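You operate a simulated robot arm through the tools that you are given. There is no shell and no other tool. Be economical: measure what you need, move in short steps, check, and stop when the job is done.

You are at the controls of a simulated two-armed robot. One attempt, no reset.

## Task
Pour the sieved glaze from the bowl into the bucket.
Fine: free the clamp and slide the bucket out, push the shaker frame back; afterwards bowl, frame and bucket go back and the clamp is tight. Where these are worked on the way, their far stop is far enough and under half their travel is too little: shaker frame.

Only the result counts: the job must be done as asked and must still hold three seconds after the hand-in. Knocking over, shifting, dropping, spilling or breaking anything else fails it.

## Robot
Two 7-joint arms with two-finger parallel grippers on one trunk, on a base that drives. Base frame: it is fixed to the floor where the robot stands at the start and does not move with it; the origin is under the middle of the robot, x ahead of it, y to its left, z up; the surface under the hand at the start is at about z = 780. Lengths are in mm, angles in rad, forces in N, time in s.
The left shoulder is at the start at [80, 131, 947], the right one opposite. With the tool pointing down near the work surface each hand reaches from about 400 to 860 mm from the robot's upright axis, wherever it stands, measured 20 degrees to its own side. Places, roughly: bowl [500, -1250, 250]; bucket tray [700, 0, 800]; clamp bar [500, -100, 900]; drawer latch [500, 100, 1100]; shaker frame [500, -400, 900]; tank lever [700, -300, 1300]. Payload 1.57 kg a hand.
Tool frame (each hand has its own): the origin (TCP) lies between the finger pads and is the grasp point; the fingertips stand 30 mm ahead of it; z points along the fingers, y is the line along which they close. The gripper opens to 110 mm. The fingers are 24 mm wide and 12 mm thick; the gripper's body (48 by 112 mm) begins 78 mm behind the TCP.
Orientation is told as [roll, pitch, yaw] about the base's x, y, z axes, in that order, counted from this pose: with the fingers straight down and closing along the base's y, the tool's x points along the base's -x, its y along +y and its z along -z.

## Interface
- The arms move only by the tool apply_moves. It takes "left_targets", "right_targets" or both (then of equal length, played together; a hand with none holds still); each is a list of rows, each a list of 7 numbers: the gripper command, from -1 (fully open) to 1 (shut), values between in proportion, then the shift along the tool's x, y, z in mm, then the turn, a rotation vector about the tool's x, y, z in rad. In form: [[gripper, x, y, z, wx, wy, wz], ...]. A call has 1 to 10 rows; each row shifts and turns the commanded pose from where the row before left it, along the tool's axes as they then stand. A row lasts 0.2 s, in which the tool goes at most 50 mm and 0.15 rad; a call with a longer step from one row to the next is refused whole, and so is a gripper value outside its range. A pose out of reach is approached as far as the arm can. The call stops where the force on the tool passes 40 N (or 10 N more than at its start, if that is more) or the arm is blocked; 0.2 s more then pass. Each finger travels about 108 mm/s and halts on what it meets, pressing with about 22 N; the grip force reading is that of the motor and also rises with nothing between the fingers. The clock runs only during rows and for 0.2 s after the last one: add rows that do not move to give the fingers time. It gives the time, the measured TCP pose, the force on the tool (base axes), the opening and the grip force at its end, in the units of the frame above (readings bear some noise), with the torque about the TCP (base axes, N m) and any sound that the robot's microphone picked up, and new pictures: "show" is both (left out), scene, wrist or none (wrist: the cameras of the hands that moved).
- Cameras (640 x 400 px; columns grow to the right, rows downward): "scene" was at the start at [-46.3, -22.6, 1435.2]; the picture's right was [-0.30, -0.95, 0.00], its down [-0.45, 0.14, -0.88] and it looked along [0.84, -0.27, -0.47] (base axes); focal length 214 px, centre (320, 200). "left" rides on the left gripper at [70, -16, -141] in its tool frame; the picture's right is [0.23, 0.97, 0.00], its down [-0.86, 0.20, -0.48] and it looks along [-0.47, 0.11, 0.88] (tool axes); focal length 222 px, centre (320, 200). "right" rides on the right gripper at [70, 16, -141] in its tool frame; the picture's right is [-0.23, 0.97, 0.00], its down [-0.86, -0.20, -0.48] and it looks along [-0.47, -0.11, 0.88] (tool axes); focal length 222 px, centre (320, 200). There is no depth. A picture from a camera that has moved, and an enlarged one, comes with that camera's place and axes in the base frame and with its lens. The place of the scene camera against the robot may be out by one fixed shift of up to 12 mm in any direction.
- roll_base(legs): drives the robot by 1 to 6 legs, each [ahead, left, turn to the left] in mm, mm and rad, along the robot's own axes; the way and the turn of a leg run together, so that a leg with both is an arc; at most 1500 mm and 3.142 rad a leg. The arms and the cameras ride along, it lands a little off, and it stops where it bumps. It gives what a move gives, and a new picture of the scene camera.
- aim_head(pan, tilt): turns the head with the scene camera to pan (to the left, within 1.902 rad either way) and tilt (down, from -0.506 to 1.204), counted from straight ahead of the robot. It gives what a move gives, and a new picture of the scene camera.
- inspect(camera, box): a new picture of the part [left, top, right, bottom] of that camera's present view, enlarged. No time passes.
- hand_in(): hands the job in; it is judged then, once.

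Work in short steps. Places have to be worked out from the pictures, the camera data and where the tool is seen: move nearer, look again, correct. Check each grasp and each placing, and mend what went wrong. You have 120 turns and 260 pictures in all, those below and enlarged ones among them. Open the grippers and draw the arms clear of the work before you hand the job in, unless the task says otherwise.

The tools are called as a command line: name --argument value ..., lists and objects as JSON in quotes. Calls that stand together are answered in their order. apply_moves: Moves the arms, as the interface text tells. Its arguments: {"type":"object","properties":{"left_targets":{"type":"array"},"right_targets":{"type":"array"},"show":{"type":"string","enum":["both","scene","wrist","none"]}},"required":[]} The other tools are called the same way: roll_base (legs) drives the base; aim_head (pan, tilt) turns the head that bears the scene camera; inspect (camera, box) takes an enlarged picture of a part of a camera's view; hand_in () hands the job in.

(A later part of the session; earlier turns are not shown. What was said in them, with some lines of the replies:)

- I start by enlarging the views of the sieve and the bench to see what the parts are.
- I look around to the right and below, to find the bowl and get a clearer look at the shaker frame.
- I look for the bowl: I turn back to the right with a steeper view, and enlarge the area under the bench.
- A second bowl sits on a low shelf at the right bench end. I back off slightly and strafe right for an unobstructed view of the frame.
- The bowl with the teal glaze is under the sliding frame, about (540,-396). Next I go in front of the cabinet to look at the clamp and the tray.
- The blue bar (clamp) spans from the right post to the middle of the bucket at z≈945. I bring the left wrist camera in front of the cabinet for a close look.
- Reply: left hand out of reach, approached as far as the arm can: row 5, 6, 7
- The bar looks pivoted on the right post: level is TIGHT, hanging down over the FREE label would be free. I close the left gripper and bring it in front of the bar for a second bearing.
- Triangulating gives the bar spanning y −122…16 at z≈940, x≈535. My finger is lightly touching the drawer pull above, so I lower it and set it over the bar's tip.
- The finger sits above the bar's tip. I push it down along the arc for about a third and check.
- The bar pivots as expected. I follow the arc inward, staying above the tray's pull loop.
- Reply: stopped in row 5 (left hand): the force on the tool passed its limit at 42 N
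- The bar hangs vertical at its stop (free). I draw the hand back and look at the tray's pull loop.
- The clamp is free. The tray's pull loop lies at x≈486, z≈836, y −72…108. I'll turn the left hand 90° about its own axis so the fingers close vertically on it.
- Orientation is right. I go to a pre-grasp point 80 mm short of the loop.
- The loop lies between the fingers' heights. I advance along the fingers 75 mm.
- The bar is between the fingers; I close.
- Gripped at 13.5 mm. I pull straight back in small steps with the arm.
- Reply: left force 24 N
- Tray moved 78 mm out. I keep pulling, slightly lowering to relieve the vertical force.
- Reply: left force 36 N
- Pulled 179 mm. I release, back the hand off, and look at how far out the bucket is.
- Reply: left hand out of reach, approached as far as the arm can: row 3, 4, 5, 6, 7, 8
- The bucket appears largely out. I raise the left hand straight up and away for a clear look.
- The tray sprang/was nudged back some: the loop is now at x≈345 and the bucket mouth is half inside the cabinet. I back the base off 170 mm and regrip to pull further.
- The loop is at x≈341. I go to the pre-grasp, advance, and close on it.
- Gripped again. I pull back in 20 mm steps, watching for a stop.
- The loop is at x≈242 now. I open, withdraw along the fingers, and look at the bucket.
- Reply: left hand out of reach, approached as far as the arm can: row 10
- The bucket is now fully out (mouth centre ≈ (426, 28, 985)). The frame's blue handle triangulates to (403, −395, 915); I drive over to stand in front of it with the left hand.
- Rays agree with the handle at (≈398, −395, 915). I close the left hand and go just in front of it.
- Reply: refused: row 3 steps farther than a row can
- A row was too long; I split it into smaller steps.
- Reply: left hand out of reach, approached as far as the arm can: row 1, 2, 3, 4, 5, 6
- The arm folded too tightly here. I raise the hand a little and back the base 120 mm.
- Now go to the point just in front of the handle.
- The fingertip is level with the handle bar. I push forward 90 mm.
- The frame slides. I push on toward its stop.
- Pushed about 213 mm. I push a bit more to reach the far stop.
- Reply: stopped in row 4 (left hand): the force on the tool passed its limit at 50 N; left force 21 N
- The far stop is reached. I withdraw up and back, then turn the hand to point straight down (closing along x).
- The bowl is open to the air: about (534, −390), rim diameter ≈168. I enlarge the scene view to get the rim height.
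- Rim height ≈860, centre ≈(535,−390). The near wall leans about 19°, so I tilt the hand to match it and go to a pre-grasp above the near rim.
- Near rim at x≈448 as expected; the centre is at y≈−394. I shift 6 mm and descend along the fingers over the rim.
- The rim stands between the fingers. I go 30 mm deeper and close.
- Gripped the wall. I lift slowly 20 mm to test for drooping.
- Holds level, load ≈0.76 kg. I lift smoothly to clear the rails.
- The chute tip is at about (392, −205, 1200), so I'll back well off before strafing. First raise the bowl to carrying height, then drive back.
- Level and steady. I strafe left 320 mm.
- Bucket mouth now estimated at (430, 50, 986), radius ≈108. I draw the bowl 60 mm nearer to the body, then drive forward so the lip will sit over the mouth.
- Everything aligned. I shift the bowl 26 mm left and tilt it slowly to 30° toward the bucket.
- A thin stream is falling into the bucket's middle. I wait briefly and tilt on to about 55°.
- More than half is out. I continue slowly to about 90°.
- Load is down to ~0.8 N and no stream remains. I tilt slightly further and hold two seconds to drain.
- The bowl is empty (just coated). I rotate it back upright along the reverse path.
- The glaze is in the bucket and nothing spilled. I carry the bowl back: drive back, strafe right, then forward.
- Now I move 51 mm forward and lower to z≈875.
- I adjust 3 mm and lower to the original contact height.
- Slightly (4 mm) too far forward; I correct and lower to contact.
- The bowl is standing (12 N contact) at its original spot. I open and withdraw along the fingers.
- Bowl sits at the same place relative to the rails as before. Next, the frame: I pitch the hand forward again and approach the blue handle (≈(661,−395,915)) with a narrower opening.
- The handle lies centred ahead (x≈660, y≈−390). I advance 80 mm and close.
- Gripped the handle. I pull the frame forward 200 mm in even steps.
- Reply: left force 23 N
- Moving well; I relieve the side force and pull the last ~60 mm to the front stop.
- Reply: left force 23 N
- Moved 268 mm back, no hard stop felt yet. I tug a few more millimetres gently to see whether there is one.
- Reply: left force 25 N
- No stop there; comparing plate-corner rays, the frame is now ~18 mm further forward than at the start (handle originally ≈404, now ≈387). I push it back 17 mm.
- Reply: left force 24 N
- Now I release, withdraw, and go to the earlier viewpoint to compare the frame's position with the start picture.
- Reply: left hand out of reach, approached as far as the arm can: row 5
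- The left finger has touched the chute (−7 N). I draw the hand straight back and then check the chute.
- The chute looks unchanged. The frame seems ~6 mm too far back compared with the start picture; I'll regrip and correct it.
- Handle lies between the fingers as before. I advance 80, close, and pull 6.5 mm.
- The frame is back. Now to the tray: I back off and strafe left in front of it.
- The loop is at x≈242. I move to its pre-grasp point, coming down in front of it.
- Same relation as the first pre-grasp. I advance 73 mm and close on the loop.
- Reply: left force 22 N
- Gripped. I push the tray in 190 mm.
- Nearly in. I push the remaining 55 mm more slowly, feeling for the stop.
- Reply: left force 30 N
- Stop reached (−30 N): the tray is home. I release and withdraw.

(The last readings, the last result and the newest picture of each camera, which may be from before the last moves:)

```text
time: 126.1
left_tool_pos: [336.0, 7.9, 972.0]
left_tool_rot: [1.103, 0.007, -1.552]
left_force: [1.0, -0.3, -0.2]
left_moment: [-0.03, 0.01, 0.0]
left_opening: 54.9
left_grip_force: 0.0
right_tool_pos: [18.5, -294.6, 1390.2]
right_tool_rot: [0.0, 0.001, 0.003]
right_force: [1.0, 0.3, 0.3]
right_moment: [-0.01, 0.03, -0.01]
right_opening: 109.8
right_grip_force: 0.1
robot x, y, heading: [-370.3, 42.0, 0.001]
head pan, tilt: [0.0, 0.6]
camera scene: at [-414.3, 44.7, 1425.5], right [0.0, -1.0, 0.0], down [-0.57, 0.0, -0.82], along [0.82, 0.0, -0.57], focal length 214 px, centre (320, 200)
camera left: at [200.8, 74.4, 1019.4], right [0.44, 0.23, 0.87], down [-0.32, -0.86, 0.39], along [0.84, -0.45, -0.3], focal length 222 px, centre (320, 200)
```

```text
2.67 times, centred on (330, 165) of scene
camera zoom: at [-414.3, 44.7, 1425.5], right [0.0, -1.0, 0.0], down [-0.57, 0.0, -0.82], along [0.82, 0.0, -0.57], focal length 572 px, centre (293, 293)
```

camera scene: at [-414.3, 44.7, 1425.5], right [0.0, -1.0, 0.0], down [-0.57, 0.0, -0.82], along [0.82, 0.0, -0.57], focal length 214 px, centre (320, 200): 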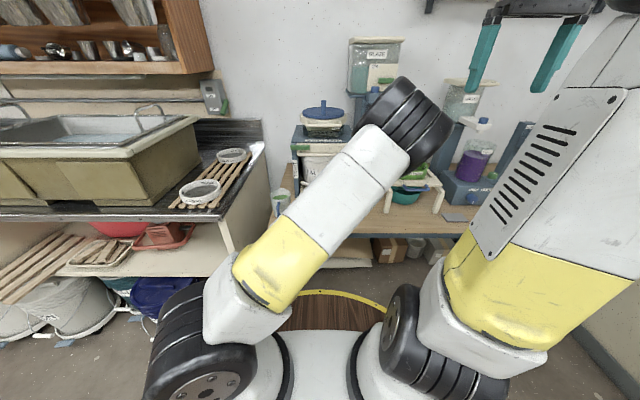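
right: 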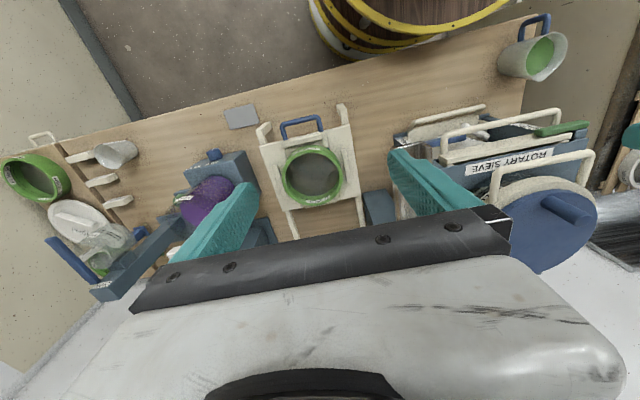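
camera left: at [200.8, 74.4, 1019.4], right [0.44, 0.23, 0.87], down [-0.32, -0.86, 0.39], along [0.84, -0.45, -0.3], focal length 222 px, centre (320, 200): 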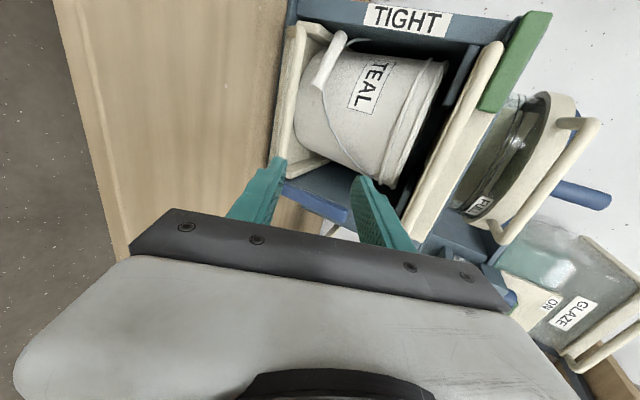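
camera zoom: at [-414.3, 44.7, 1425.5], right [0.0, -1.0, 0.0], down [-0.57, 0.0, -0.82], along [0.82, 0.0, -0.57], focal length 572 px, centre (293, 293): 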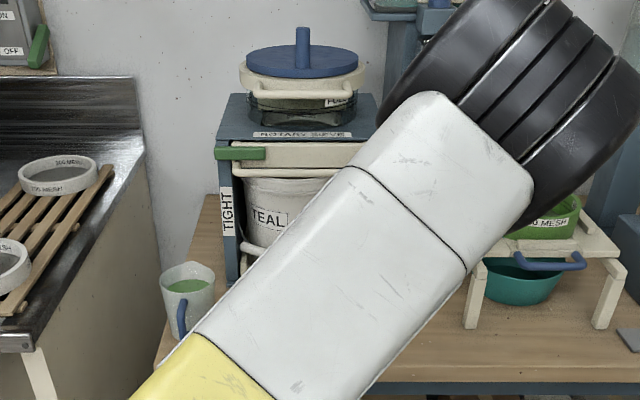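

The bucket is home. For the clamp bar (hanging at y≈−108) I close the left hand and shift the base forward/right to work from the bar's right side.

roll_base --legs '[[0, -130, 0], [60, 0, 0]]'

apply_moves --left_targets '[[1, -10, 0, 0, 0, 0, 0], [1, -10, -10, 5, 0, 0, 0], [1, 0, -10, 5, 0, 0, 0]]' --show "wrist"

inspect --camera "left" --box '[160, 0, 480, 220]'

```text
time: 128.0
left_tool_pos: [393.2, -122.3, 971.1]
left_tool_rot: [1.1, 0.009, -1.549]
left_force: [-0.5, 0.0, 0.1]
left_moment: [0.02, -0.02, 0.0]
left_opening: 55.0
left_grip_force: 0.1
right_tool_pos: [77.6, -426.4, 1388.4]
right_tool_rot: [0.001, 0.003, 0.008]
right_force: [-1.4, -0.5, 0.4]
right_moment: [0.0, -0.02, 0.0]
right_opening: 109.8
right_grip_force: 0.0
robot x, y, heading: [-311.6, -90.8, 0.006]
head pan, tilt: [0.0, 0.6]
camera scene: at [-356.5, -87.4, 1425.4], right [0.01, -1.0, 0.0], down [-0.56, 0.0, -0.83], along [0.83, 0.01, -0.56], focal length 214 px, centre (320, 200)
```

scene: 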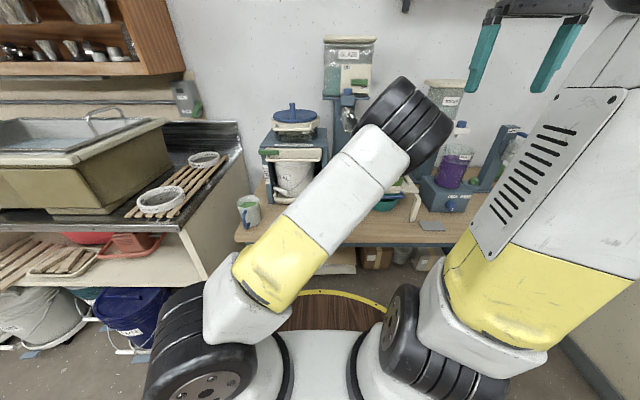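

```text
time: 128.8
left_tool_pos: [392.0, -144.0, 946.8]
left_tool_rot: [1.102, 0.008, -1.549]
left_force: [0.3, 0.8, 0.3]
left_moment: [0.03, 0.01, -0.03]
left_opening: 0.0
left_grip_force: 21.1
right_tool_pos: [75.7, -425.9, 1388.6]
right_tool_rot: [0.0, 0.001, 0.006]
right_force: [-0.3, 0.3, -0.1]
right_moment: [-0.02, -0.01, 0.05]
right_opening: 110.0
right_grip_force: 0.1
robot x, y, heading: [-310.0, -89.1, 0.006]
head pan, tilt: [0.0, 0.6]
camera left: at [258.0, -77.6, 995.0], right [0.44, 0.23, 0.87], down [-0.32, -0.86, 0.39], along [0.84, -0.45, -0.3], focal length 222 px, centre (320, 200)
```

left: 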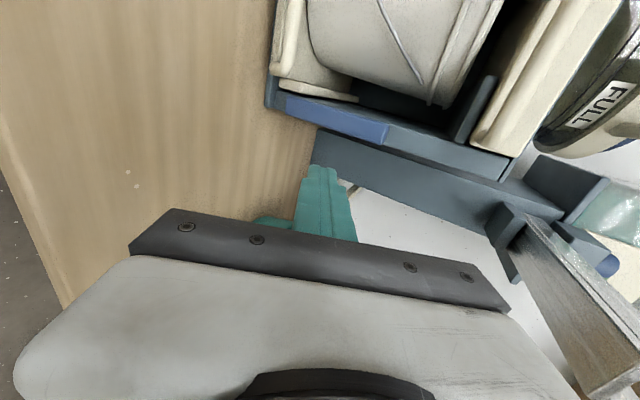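

```text
1.82 times, centred on (320, 110) of left
camera zoom: at [258.0, -77.6, 995.0], right [0.44, 0.23, 0.87], down [-0.32, -0.86, 0.39], along [0.84, -0.45, -0.3], focal length 404 px, centre (320, 364)
```

zoom: 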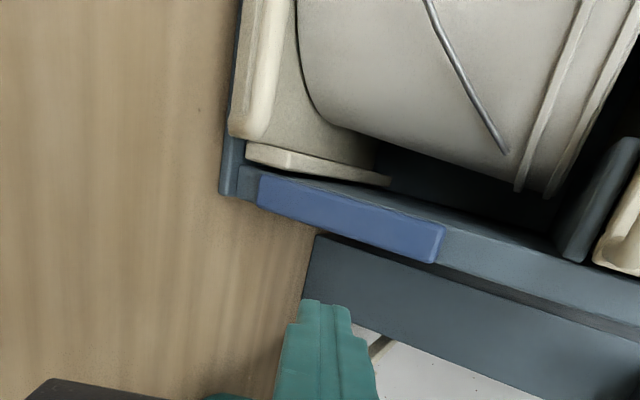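

The bar hangs at y −97…−124, z 821–955, x≈525. I bring the closed fingers to its right side at mid-low height.

apply_moves --left_targets '[[1, -2.5, -4, 43.6, 0, 0, 0], [1, -2.5, -4, 43.6, 0, 0, 0], [1, -2.5, -4, 43.6, 0, 0, 0]]' --show "wrist"

inspect --camera "left" --box '[160, 0, 480, 220]'

```text
time: 129.6
left_tool_pos: [500.7, -146.1, 875.0]
left_tool_rot: [1.102, 0.007, -1.549]
left_force: [-0.4, -0.7, -0.6]
left_moment: [0.0, 0.01, 0.02]
left_opening: 0.0
left_grip_force: 21.6
right_tool_pos: [76.5, -426.0, 1388.7]
right_tool_rot: [-0.002, 0.0, 0.007]
right_force: [-0.5, -0.1, 0.1]
right_moment: [-0.01, -0.06, 0.03]
right_opening: 110.2
right_grip_force: 0.1
robot x, y, heading: [-314.3, -94.1, 0.005]
head pan, tilt: [0.0, 0.6]
camera left: at [365.5, -80.4, 924.3], right [0.44, 0.23, 0.87], down [-0.32, -0.86, 0.39], along [0.84, -0.45, -0.3], focal length 222 px, centre (320, 200)
```

left: 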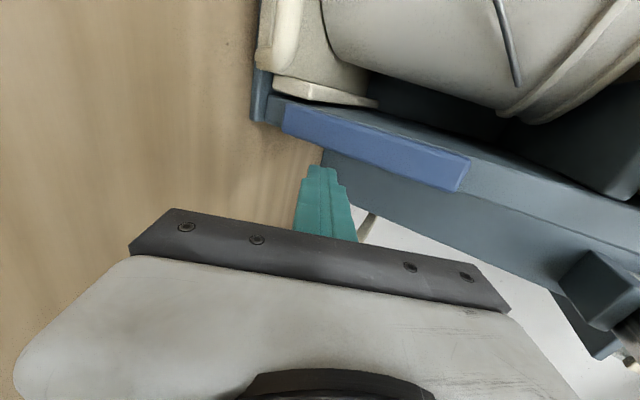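

```text
1.82 times, centred on (320, 110) of left
camera zoom: at [365.5, -80.4, 924.3], right [0.44, 0.23, 0.87], down [-0.32, -0.86, 0.39], along [0.84, -0.45, -0.3], focal length 404 px, centre (320, 364)
```

zoom: 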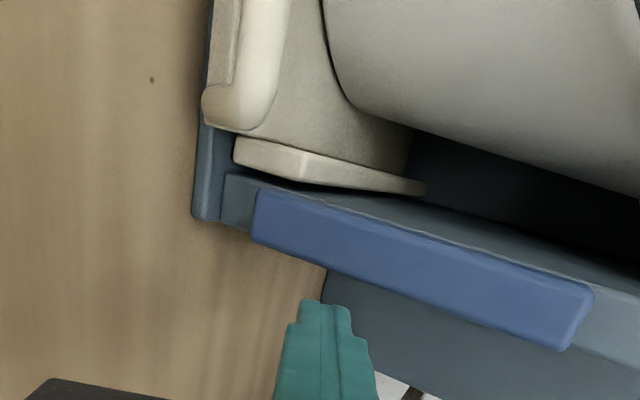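

Positioned beside the bar's lower part. I swing it left and up along its arc to about 45°.

apply_moves --left_targets '[[1, 10, -0.9, 0.5, 0, 0, 0], [1, 11, -1.8, 0.9, 0, 0, 0], [1, 11, -1.8, 0.9, 0, 0, 0], [1, 11, 0.9, -0.5, 0, 0, 0], [1, 11, 0.9, -0.5, 0, 0, 0], [1, 10, 3.1, -1.6, 0, 0, 0], [1, 10, 3.1, -1.6, 0, 0, 0]]' --show "wrist"

```text
time: 131.2
left_tool_pos: [504.5, -73.6, 883.2]
left_tool_rot: [1.101, 0.008, -1.551]
left_force: [-0.3, -0.6, 0.7]
left_moment: [-0.04, 0.0, -0.01]
left_opening: 0.0
left_grip_force: 21.0
right_tool_pos: [77.3, -426.8, 1389.9]
right_tool_rot: [0.0, 0.003, 0.008]
right_force: [-0.6, -0.3, 0.7]
right_moment: [-0.01, 0.0, 0.01]
right_opening: 110.0
right_grip_force: 0.1
robot x, y, heading: [-311.3, -90.4, 0.009]
head pan, tilt: [0.0, 0.6]
camera left: at [369.4, -7.9, 931.0], right [0.44, 0.23, 0.87], down [-0.32, -0.86, 0.39], along [0.84, -0.45, -0.3], focal length 222 px, centre (320, 200)
```

left: 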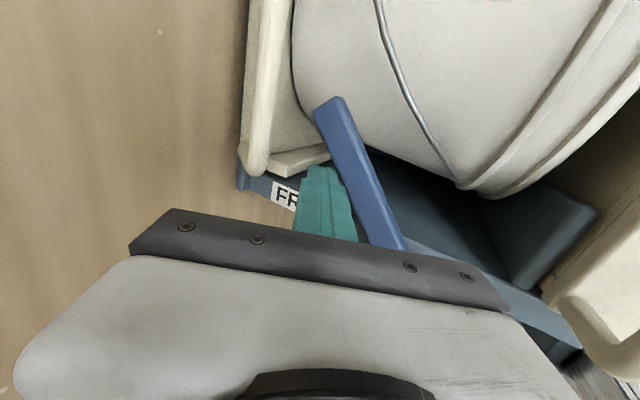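

The bar is about half-way. I continue up to level until its stop.

apply_moves --left_targets '[[1, 9, 5.8, -3, 0, 0, 0], [1, 9, 5.8, -3, 0, 0, 0], [1, 7, 7.6, -3.9, 0, 0, 0], [1, 7, 7.6, -3.9, 0, 0, 0], [1, 5, 8.9, -4.5, 0, 0, 0], [1, 5, 8.9, -4.5, 0, 0, 0], [1, 0, 4.5, -2.3, 0, 0, 0], [1, 0, 3.6, -1.8, 0, 0, 0], [1, 0, 3.6, -1.8, 0, 0, 0]]' --show "wrist"

inspect --camera "left" --box '[200, 0, 480, 240]'

```text
time: 133.0
left_tool_pos: [499.8, -32.6, 932.7]
left_tool_rot: [1.085, 0.013, -1.551]
left_force: [-5.8, -0.7, -5.9]
left_moment: [-0.02, 0.14, 0.03]
left_opening: 0.0
left_grip_force: 21.0
right_tool_pos: [75.4, -427.2, 1390.1]
right_tool_rot: [-0.001, 0.004, 0.003]
right_force: [-0.2, 0.1, -0.2]
right_moment: [0.0, 0.01, -0.01]
right_opening: 110.1
right_grip_force: 0.1
robot x, y, heading: [-310.5, -93.9, 0.009]
head pan, tilt: [0.0, 0.6]
stopped in row 9 (left hand): the force on the tool passed its limit at 44 N (the readings are from after the stop); the commanded pose is now the measured one
camera left: at [365.4, 32.8, 984.3], right [0.45, 0.23, 0.86], down [-0.31, -0.87, 0.39], along [0.84, -0.44, -0.32], focal length 222 px, centre (320, 200)
```

left: 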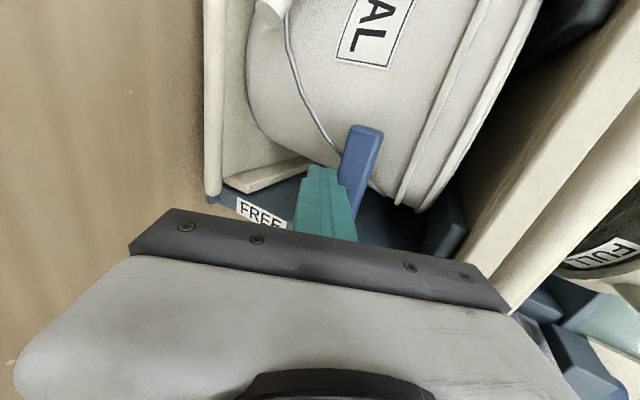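

```text
1.67 times, centred on (340, 120) of left
camera zoom: at [365.4, 32.8, 984.3], right [0.45, 0.23, 0.86], down [-0.31, -0.87, 0.39], along [0.84, -0.44, -0.32], focal length 370 px, centre (287, 333)
```

zoom: 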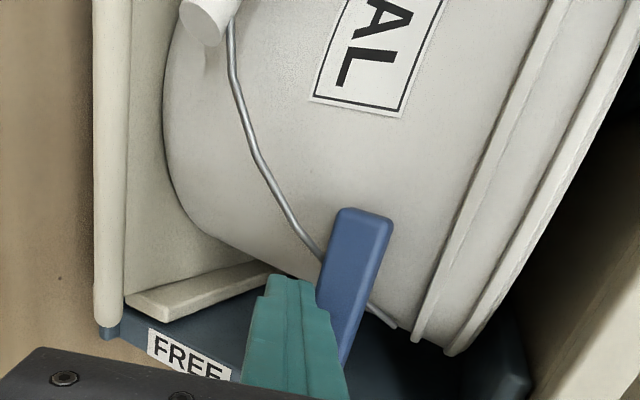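

Stop reached at the top — the bar should be level. I lower the finger slightly, draw back and look from the front.

apply_moves --left_targets '[[1, 0, -9, 4, 0, 0, 0], [1, 0, 0, -40, 0, 0, 0], [1, 0, 0, -45, 0, 0, 0], [1, 0, 0, -45, 0, 0, 0], [0, 25, 25, -20, 0, 0, 0], [0, 25, 35, -20, 0, 0, 0], [0, 25, 35, -20, 0, 0, 0]]' --show "both"

inspect --camera "scene" --box '[220, 80, 420, 240]'

inspect --camera "left" --box '[200, 0, 520, 240]'

```text
time: 134.6
left_tool_pos: [369.9, 37.9, 1099.8]
left_tool_rot: [1.087, 0.014, -1.552]
left_force: [-0.3, -0.5, -0.3]
left_moment: [0.02, 0.01, 0.03]
left_opening: 55.0
left_grip_force: 0.1
right_tool_pos: [77.7, -426.7, 1388.7]
right_tool_rot: [0.0, 0.001, 0.005]
right_force: [0.3, -0.5, -0.8]
right_moment: [0.05, 0.02, -0.01]
right_opening: 110.2
right_grip_force: 0.0
robot x, y, heading: [-310.3, -94.3, 0.009]
head pan, tilt: [0.0, 0.6]
camera scene: at [-356.1, -87.8, 1425.4], right [0.01, -1.0, 0.0], down [-0.57, 0.0, -0.82], along [0.82, 0.0, -0.57], focal length 214 px, centre (320, 200)
camera left: at [236.2, 103.2, 1150.1], right [0.45, 0.23, 0.86], down [-0.31, -0.87, 0.39], along [0.84, -0.45, -0.32], focal length 222 px, centre (320, 200)
```

scene: 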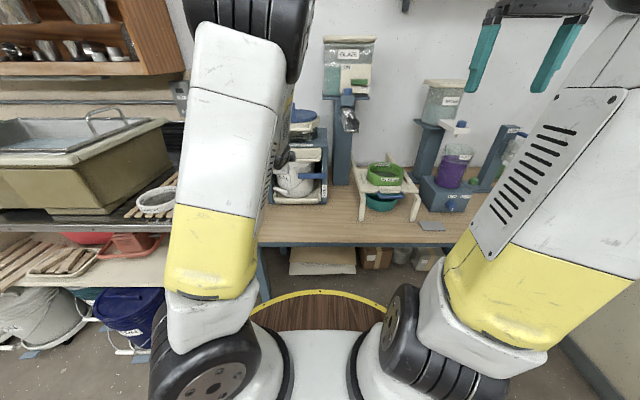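
left: 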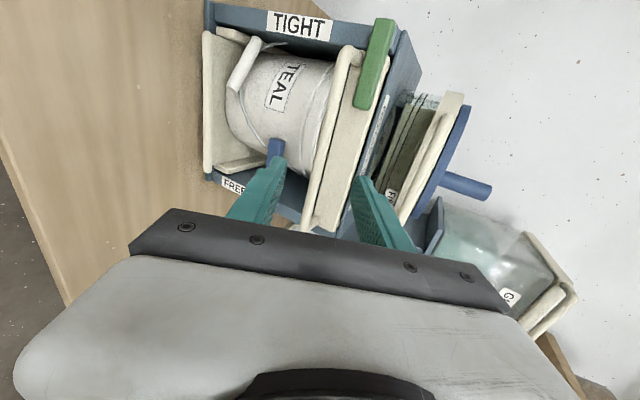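

```text
2.50 times, centred on (320, 160) of scene
camera zoom: at [-356.1, -87.8, 1425.4], right [0.01, -1.0, 0.0], down [-0.57, 0.0, -0.82], along [0.82, 0.0, -0.57], focal length 536 px, centre (320, 300)
```

zoom: 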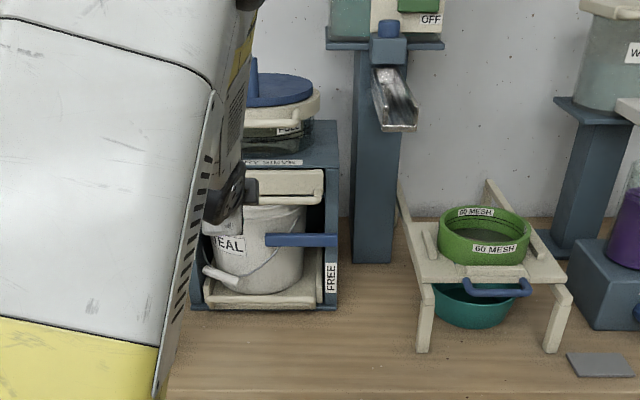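

```text
1.67 times, centred on (360, 120) of left
camera zoom: at [236.2, 103.2, 1150.1], right [0.45, 0.23, 0.86], down [-0.31, -0.87, 0.39], along [0.84, -0.45, -0.32], focal length 370 px, centre (253, 333)
```

zoom: 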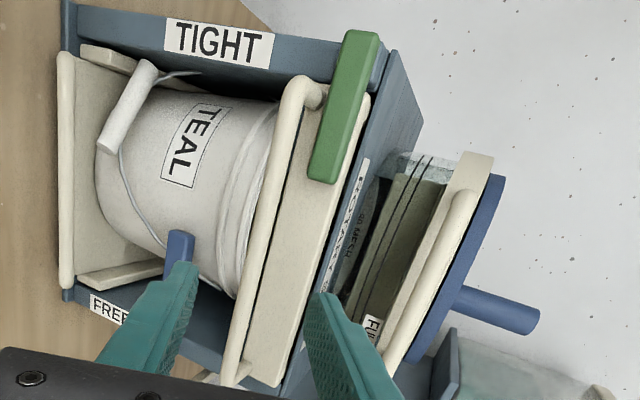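

The bar is level again (tight), bucket home. I drive back so both arms are clear, and take a last look.

roll_base --legs '[[-220, 0, 0]]'

apply_moves --left_targets '[[-1, 40, 20, -15, 0, 0, 0], [-1, 40, 20, -15, 0, 0, 0], [-1, 40, 20, -15, 0, 0, 0], [-1, 40, 20, -15, 0, 0, 0]]' --show "scene"

inspect --camera "scene" --box '[220, 60, 460, 240]'

```text
time: 136.3
left_tool_pos: [148.7, 32.4, 1099.6]
left_tool_rot: [1.088, 0.013, -1.559]
left_force: [0.1, -0.3, -1.4]
left_moment: [0.01, 0.02, 0.0]
left_opening: 54.9
left_grip_force: 0.2
right_tool_pos: [-148.3, -429.7, 1389.1]
right_tool_rot: [0.0, 0.001, -0.003]
right_force: [0.0, 0.0, 1.1]
right_moment: [0.01, 0.01, -0.03]
right_opening: 110.1
right_grip_force: 0.0
robot x, y, heading: [-538.4, -91.5, -0.002]
head pan, tilt: [0.0, 0.6]
camera scene: at [-579.1, -87.5, 1425.4], right [0.0, -1.0, 0.0], down [-0.57, 0.0, -0.82], along [0.82, 0.0, -0.57], focal length 214 px, centre (320, 200)
```

scene: 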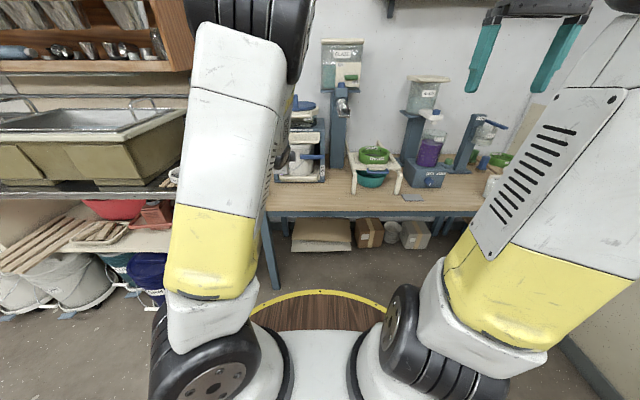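

```text
time: 137.3
left_tool_pos: [127.1, 188.7, 1198.9]
left_tool_rot: [1.088, 0.012, -1.56]
left_force: [1.1, -0.9, -0.2]
left_moment: [0.0, 0.02, 0.04]
left_opening: 110.2
left_grip_force: 0.0
right_tool_pos: [-148.4, -430.0, 1389.1]
right_tool_rot: [0.001, 0.001, -0.002]
right_force: [0.1, -0.1, 0.1]
right_moment: [0.04, 0.01, 0.03]
right_opening: 109.8
right_grip_force: 0.1
robot x, y, heading: [-536.2, -94.3, -0.001]
head pan, tilt: [0.0, 0.6]
camera scene: at [-579.0, -87.7, 1425.4], right [0.0, -1.0, 0.0], down [-0.57, 0.0, -0.82], along [0.82, 0.0, -0.57], focal length 214 px, centre (320, 200)
```

scene: 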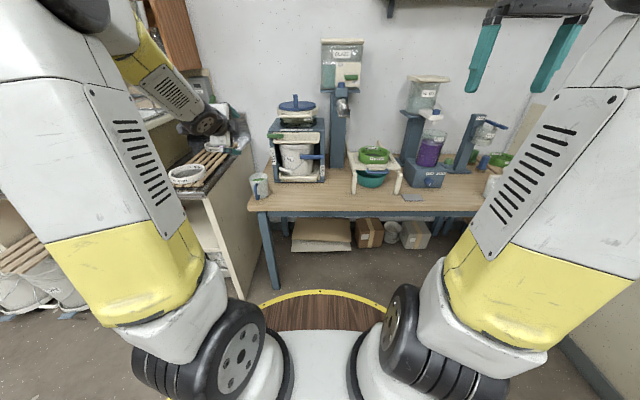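

```text
2.22 times, centred on (340, 150) of scene
camera zoom: at [-579.0, -87.7, 1425.4], right [0.0, -1.0, 0.0], down [-0.57, 0.0, -0.82], along [0.82, 0.0, -0.57], focal length 477 px, centre (276, 311)
```

zoom: 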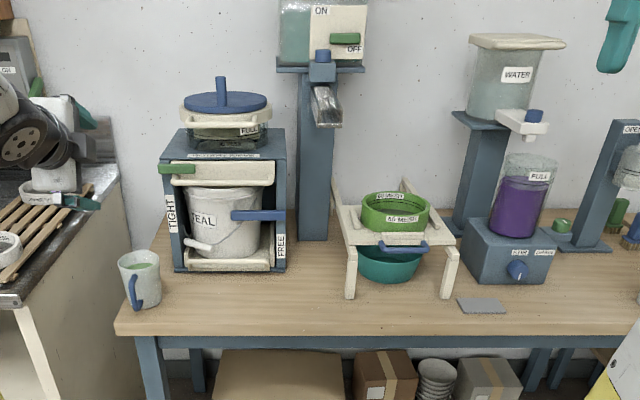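

Bowl, frame, bucket and clamp are all back, nothing is disturbed, grippers are open and clear. I hand in.

hand_in

```text
The job is handed in.
```

I poured the glaze from the bowl into the bucket, put the bowl, shaker frame and bucket back, and returned the clamp bar to tight. I saw no spill in the pictures. Two things to know:
- **Frame:** I placed it by comparing pictures with the start, because it met no front stop. It may be a few millimetres off.
- **Chute:** one finger of the left hand touched the glaze chute lightly (about 7 N) while I was moving the base. It looked unmoved afterwards.
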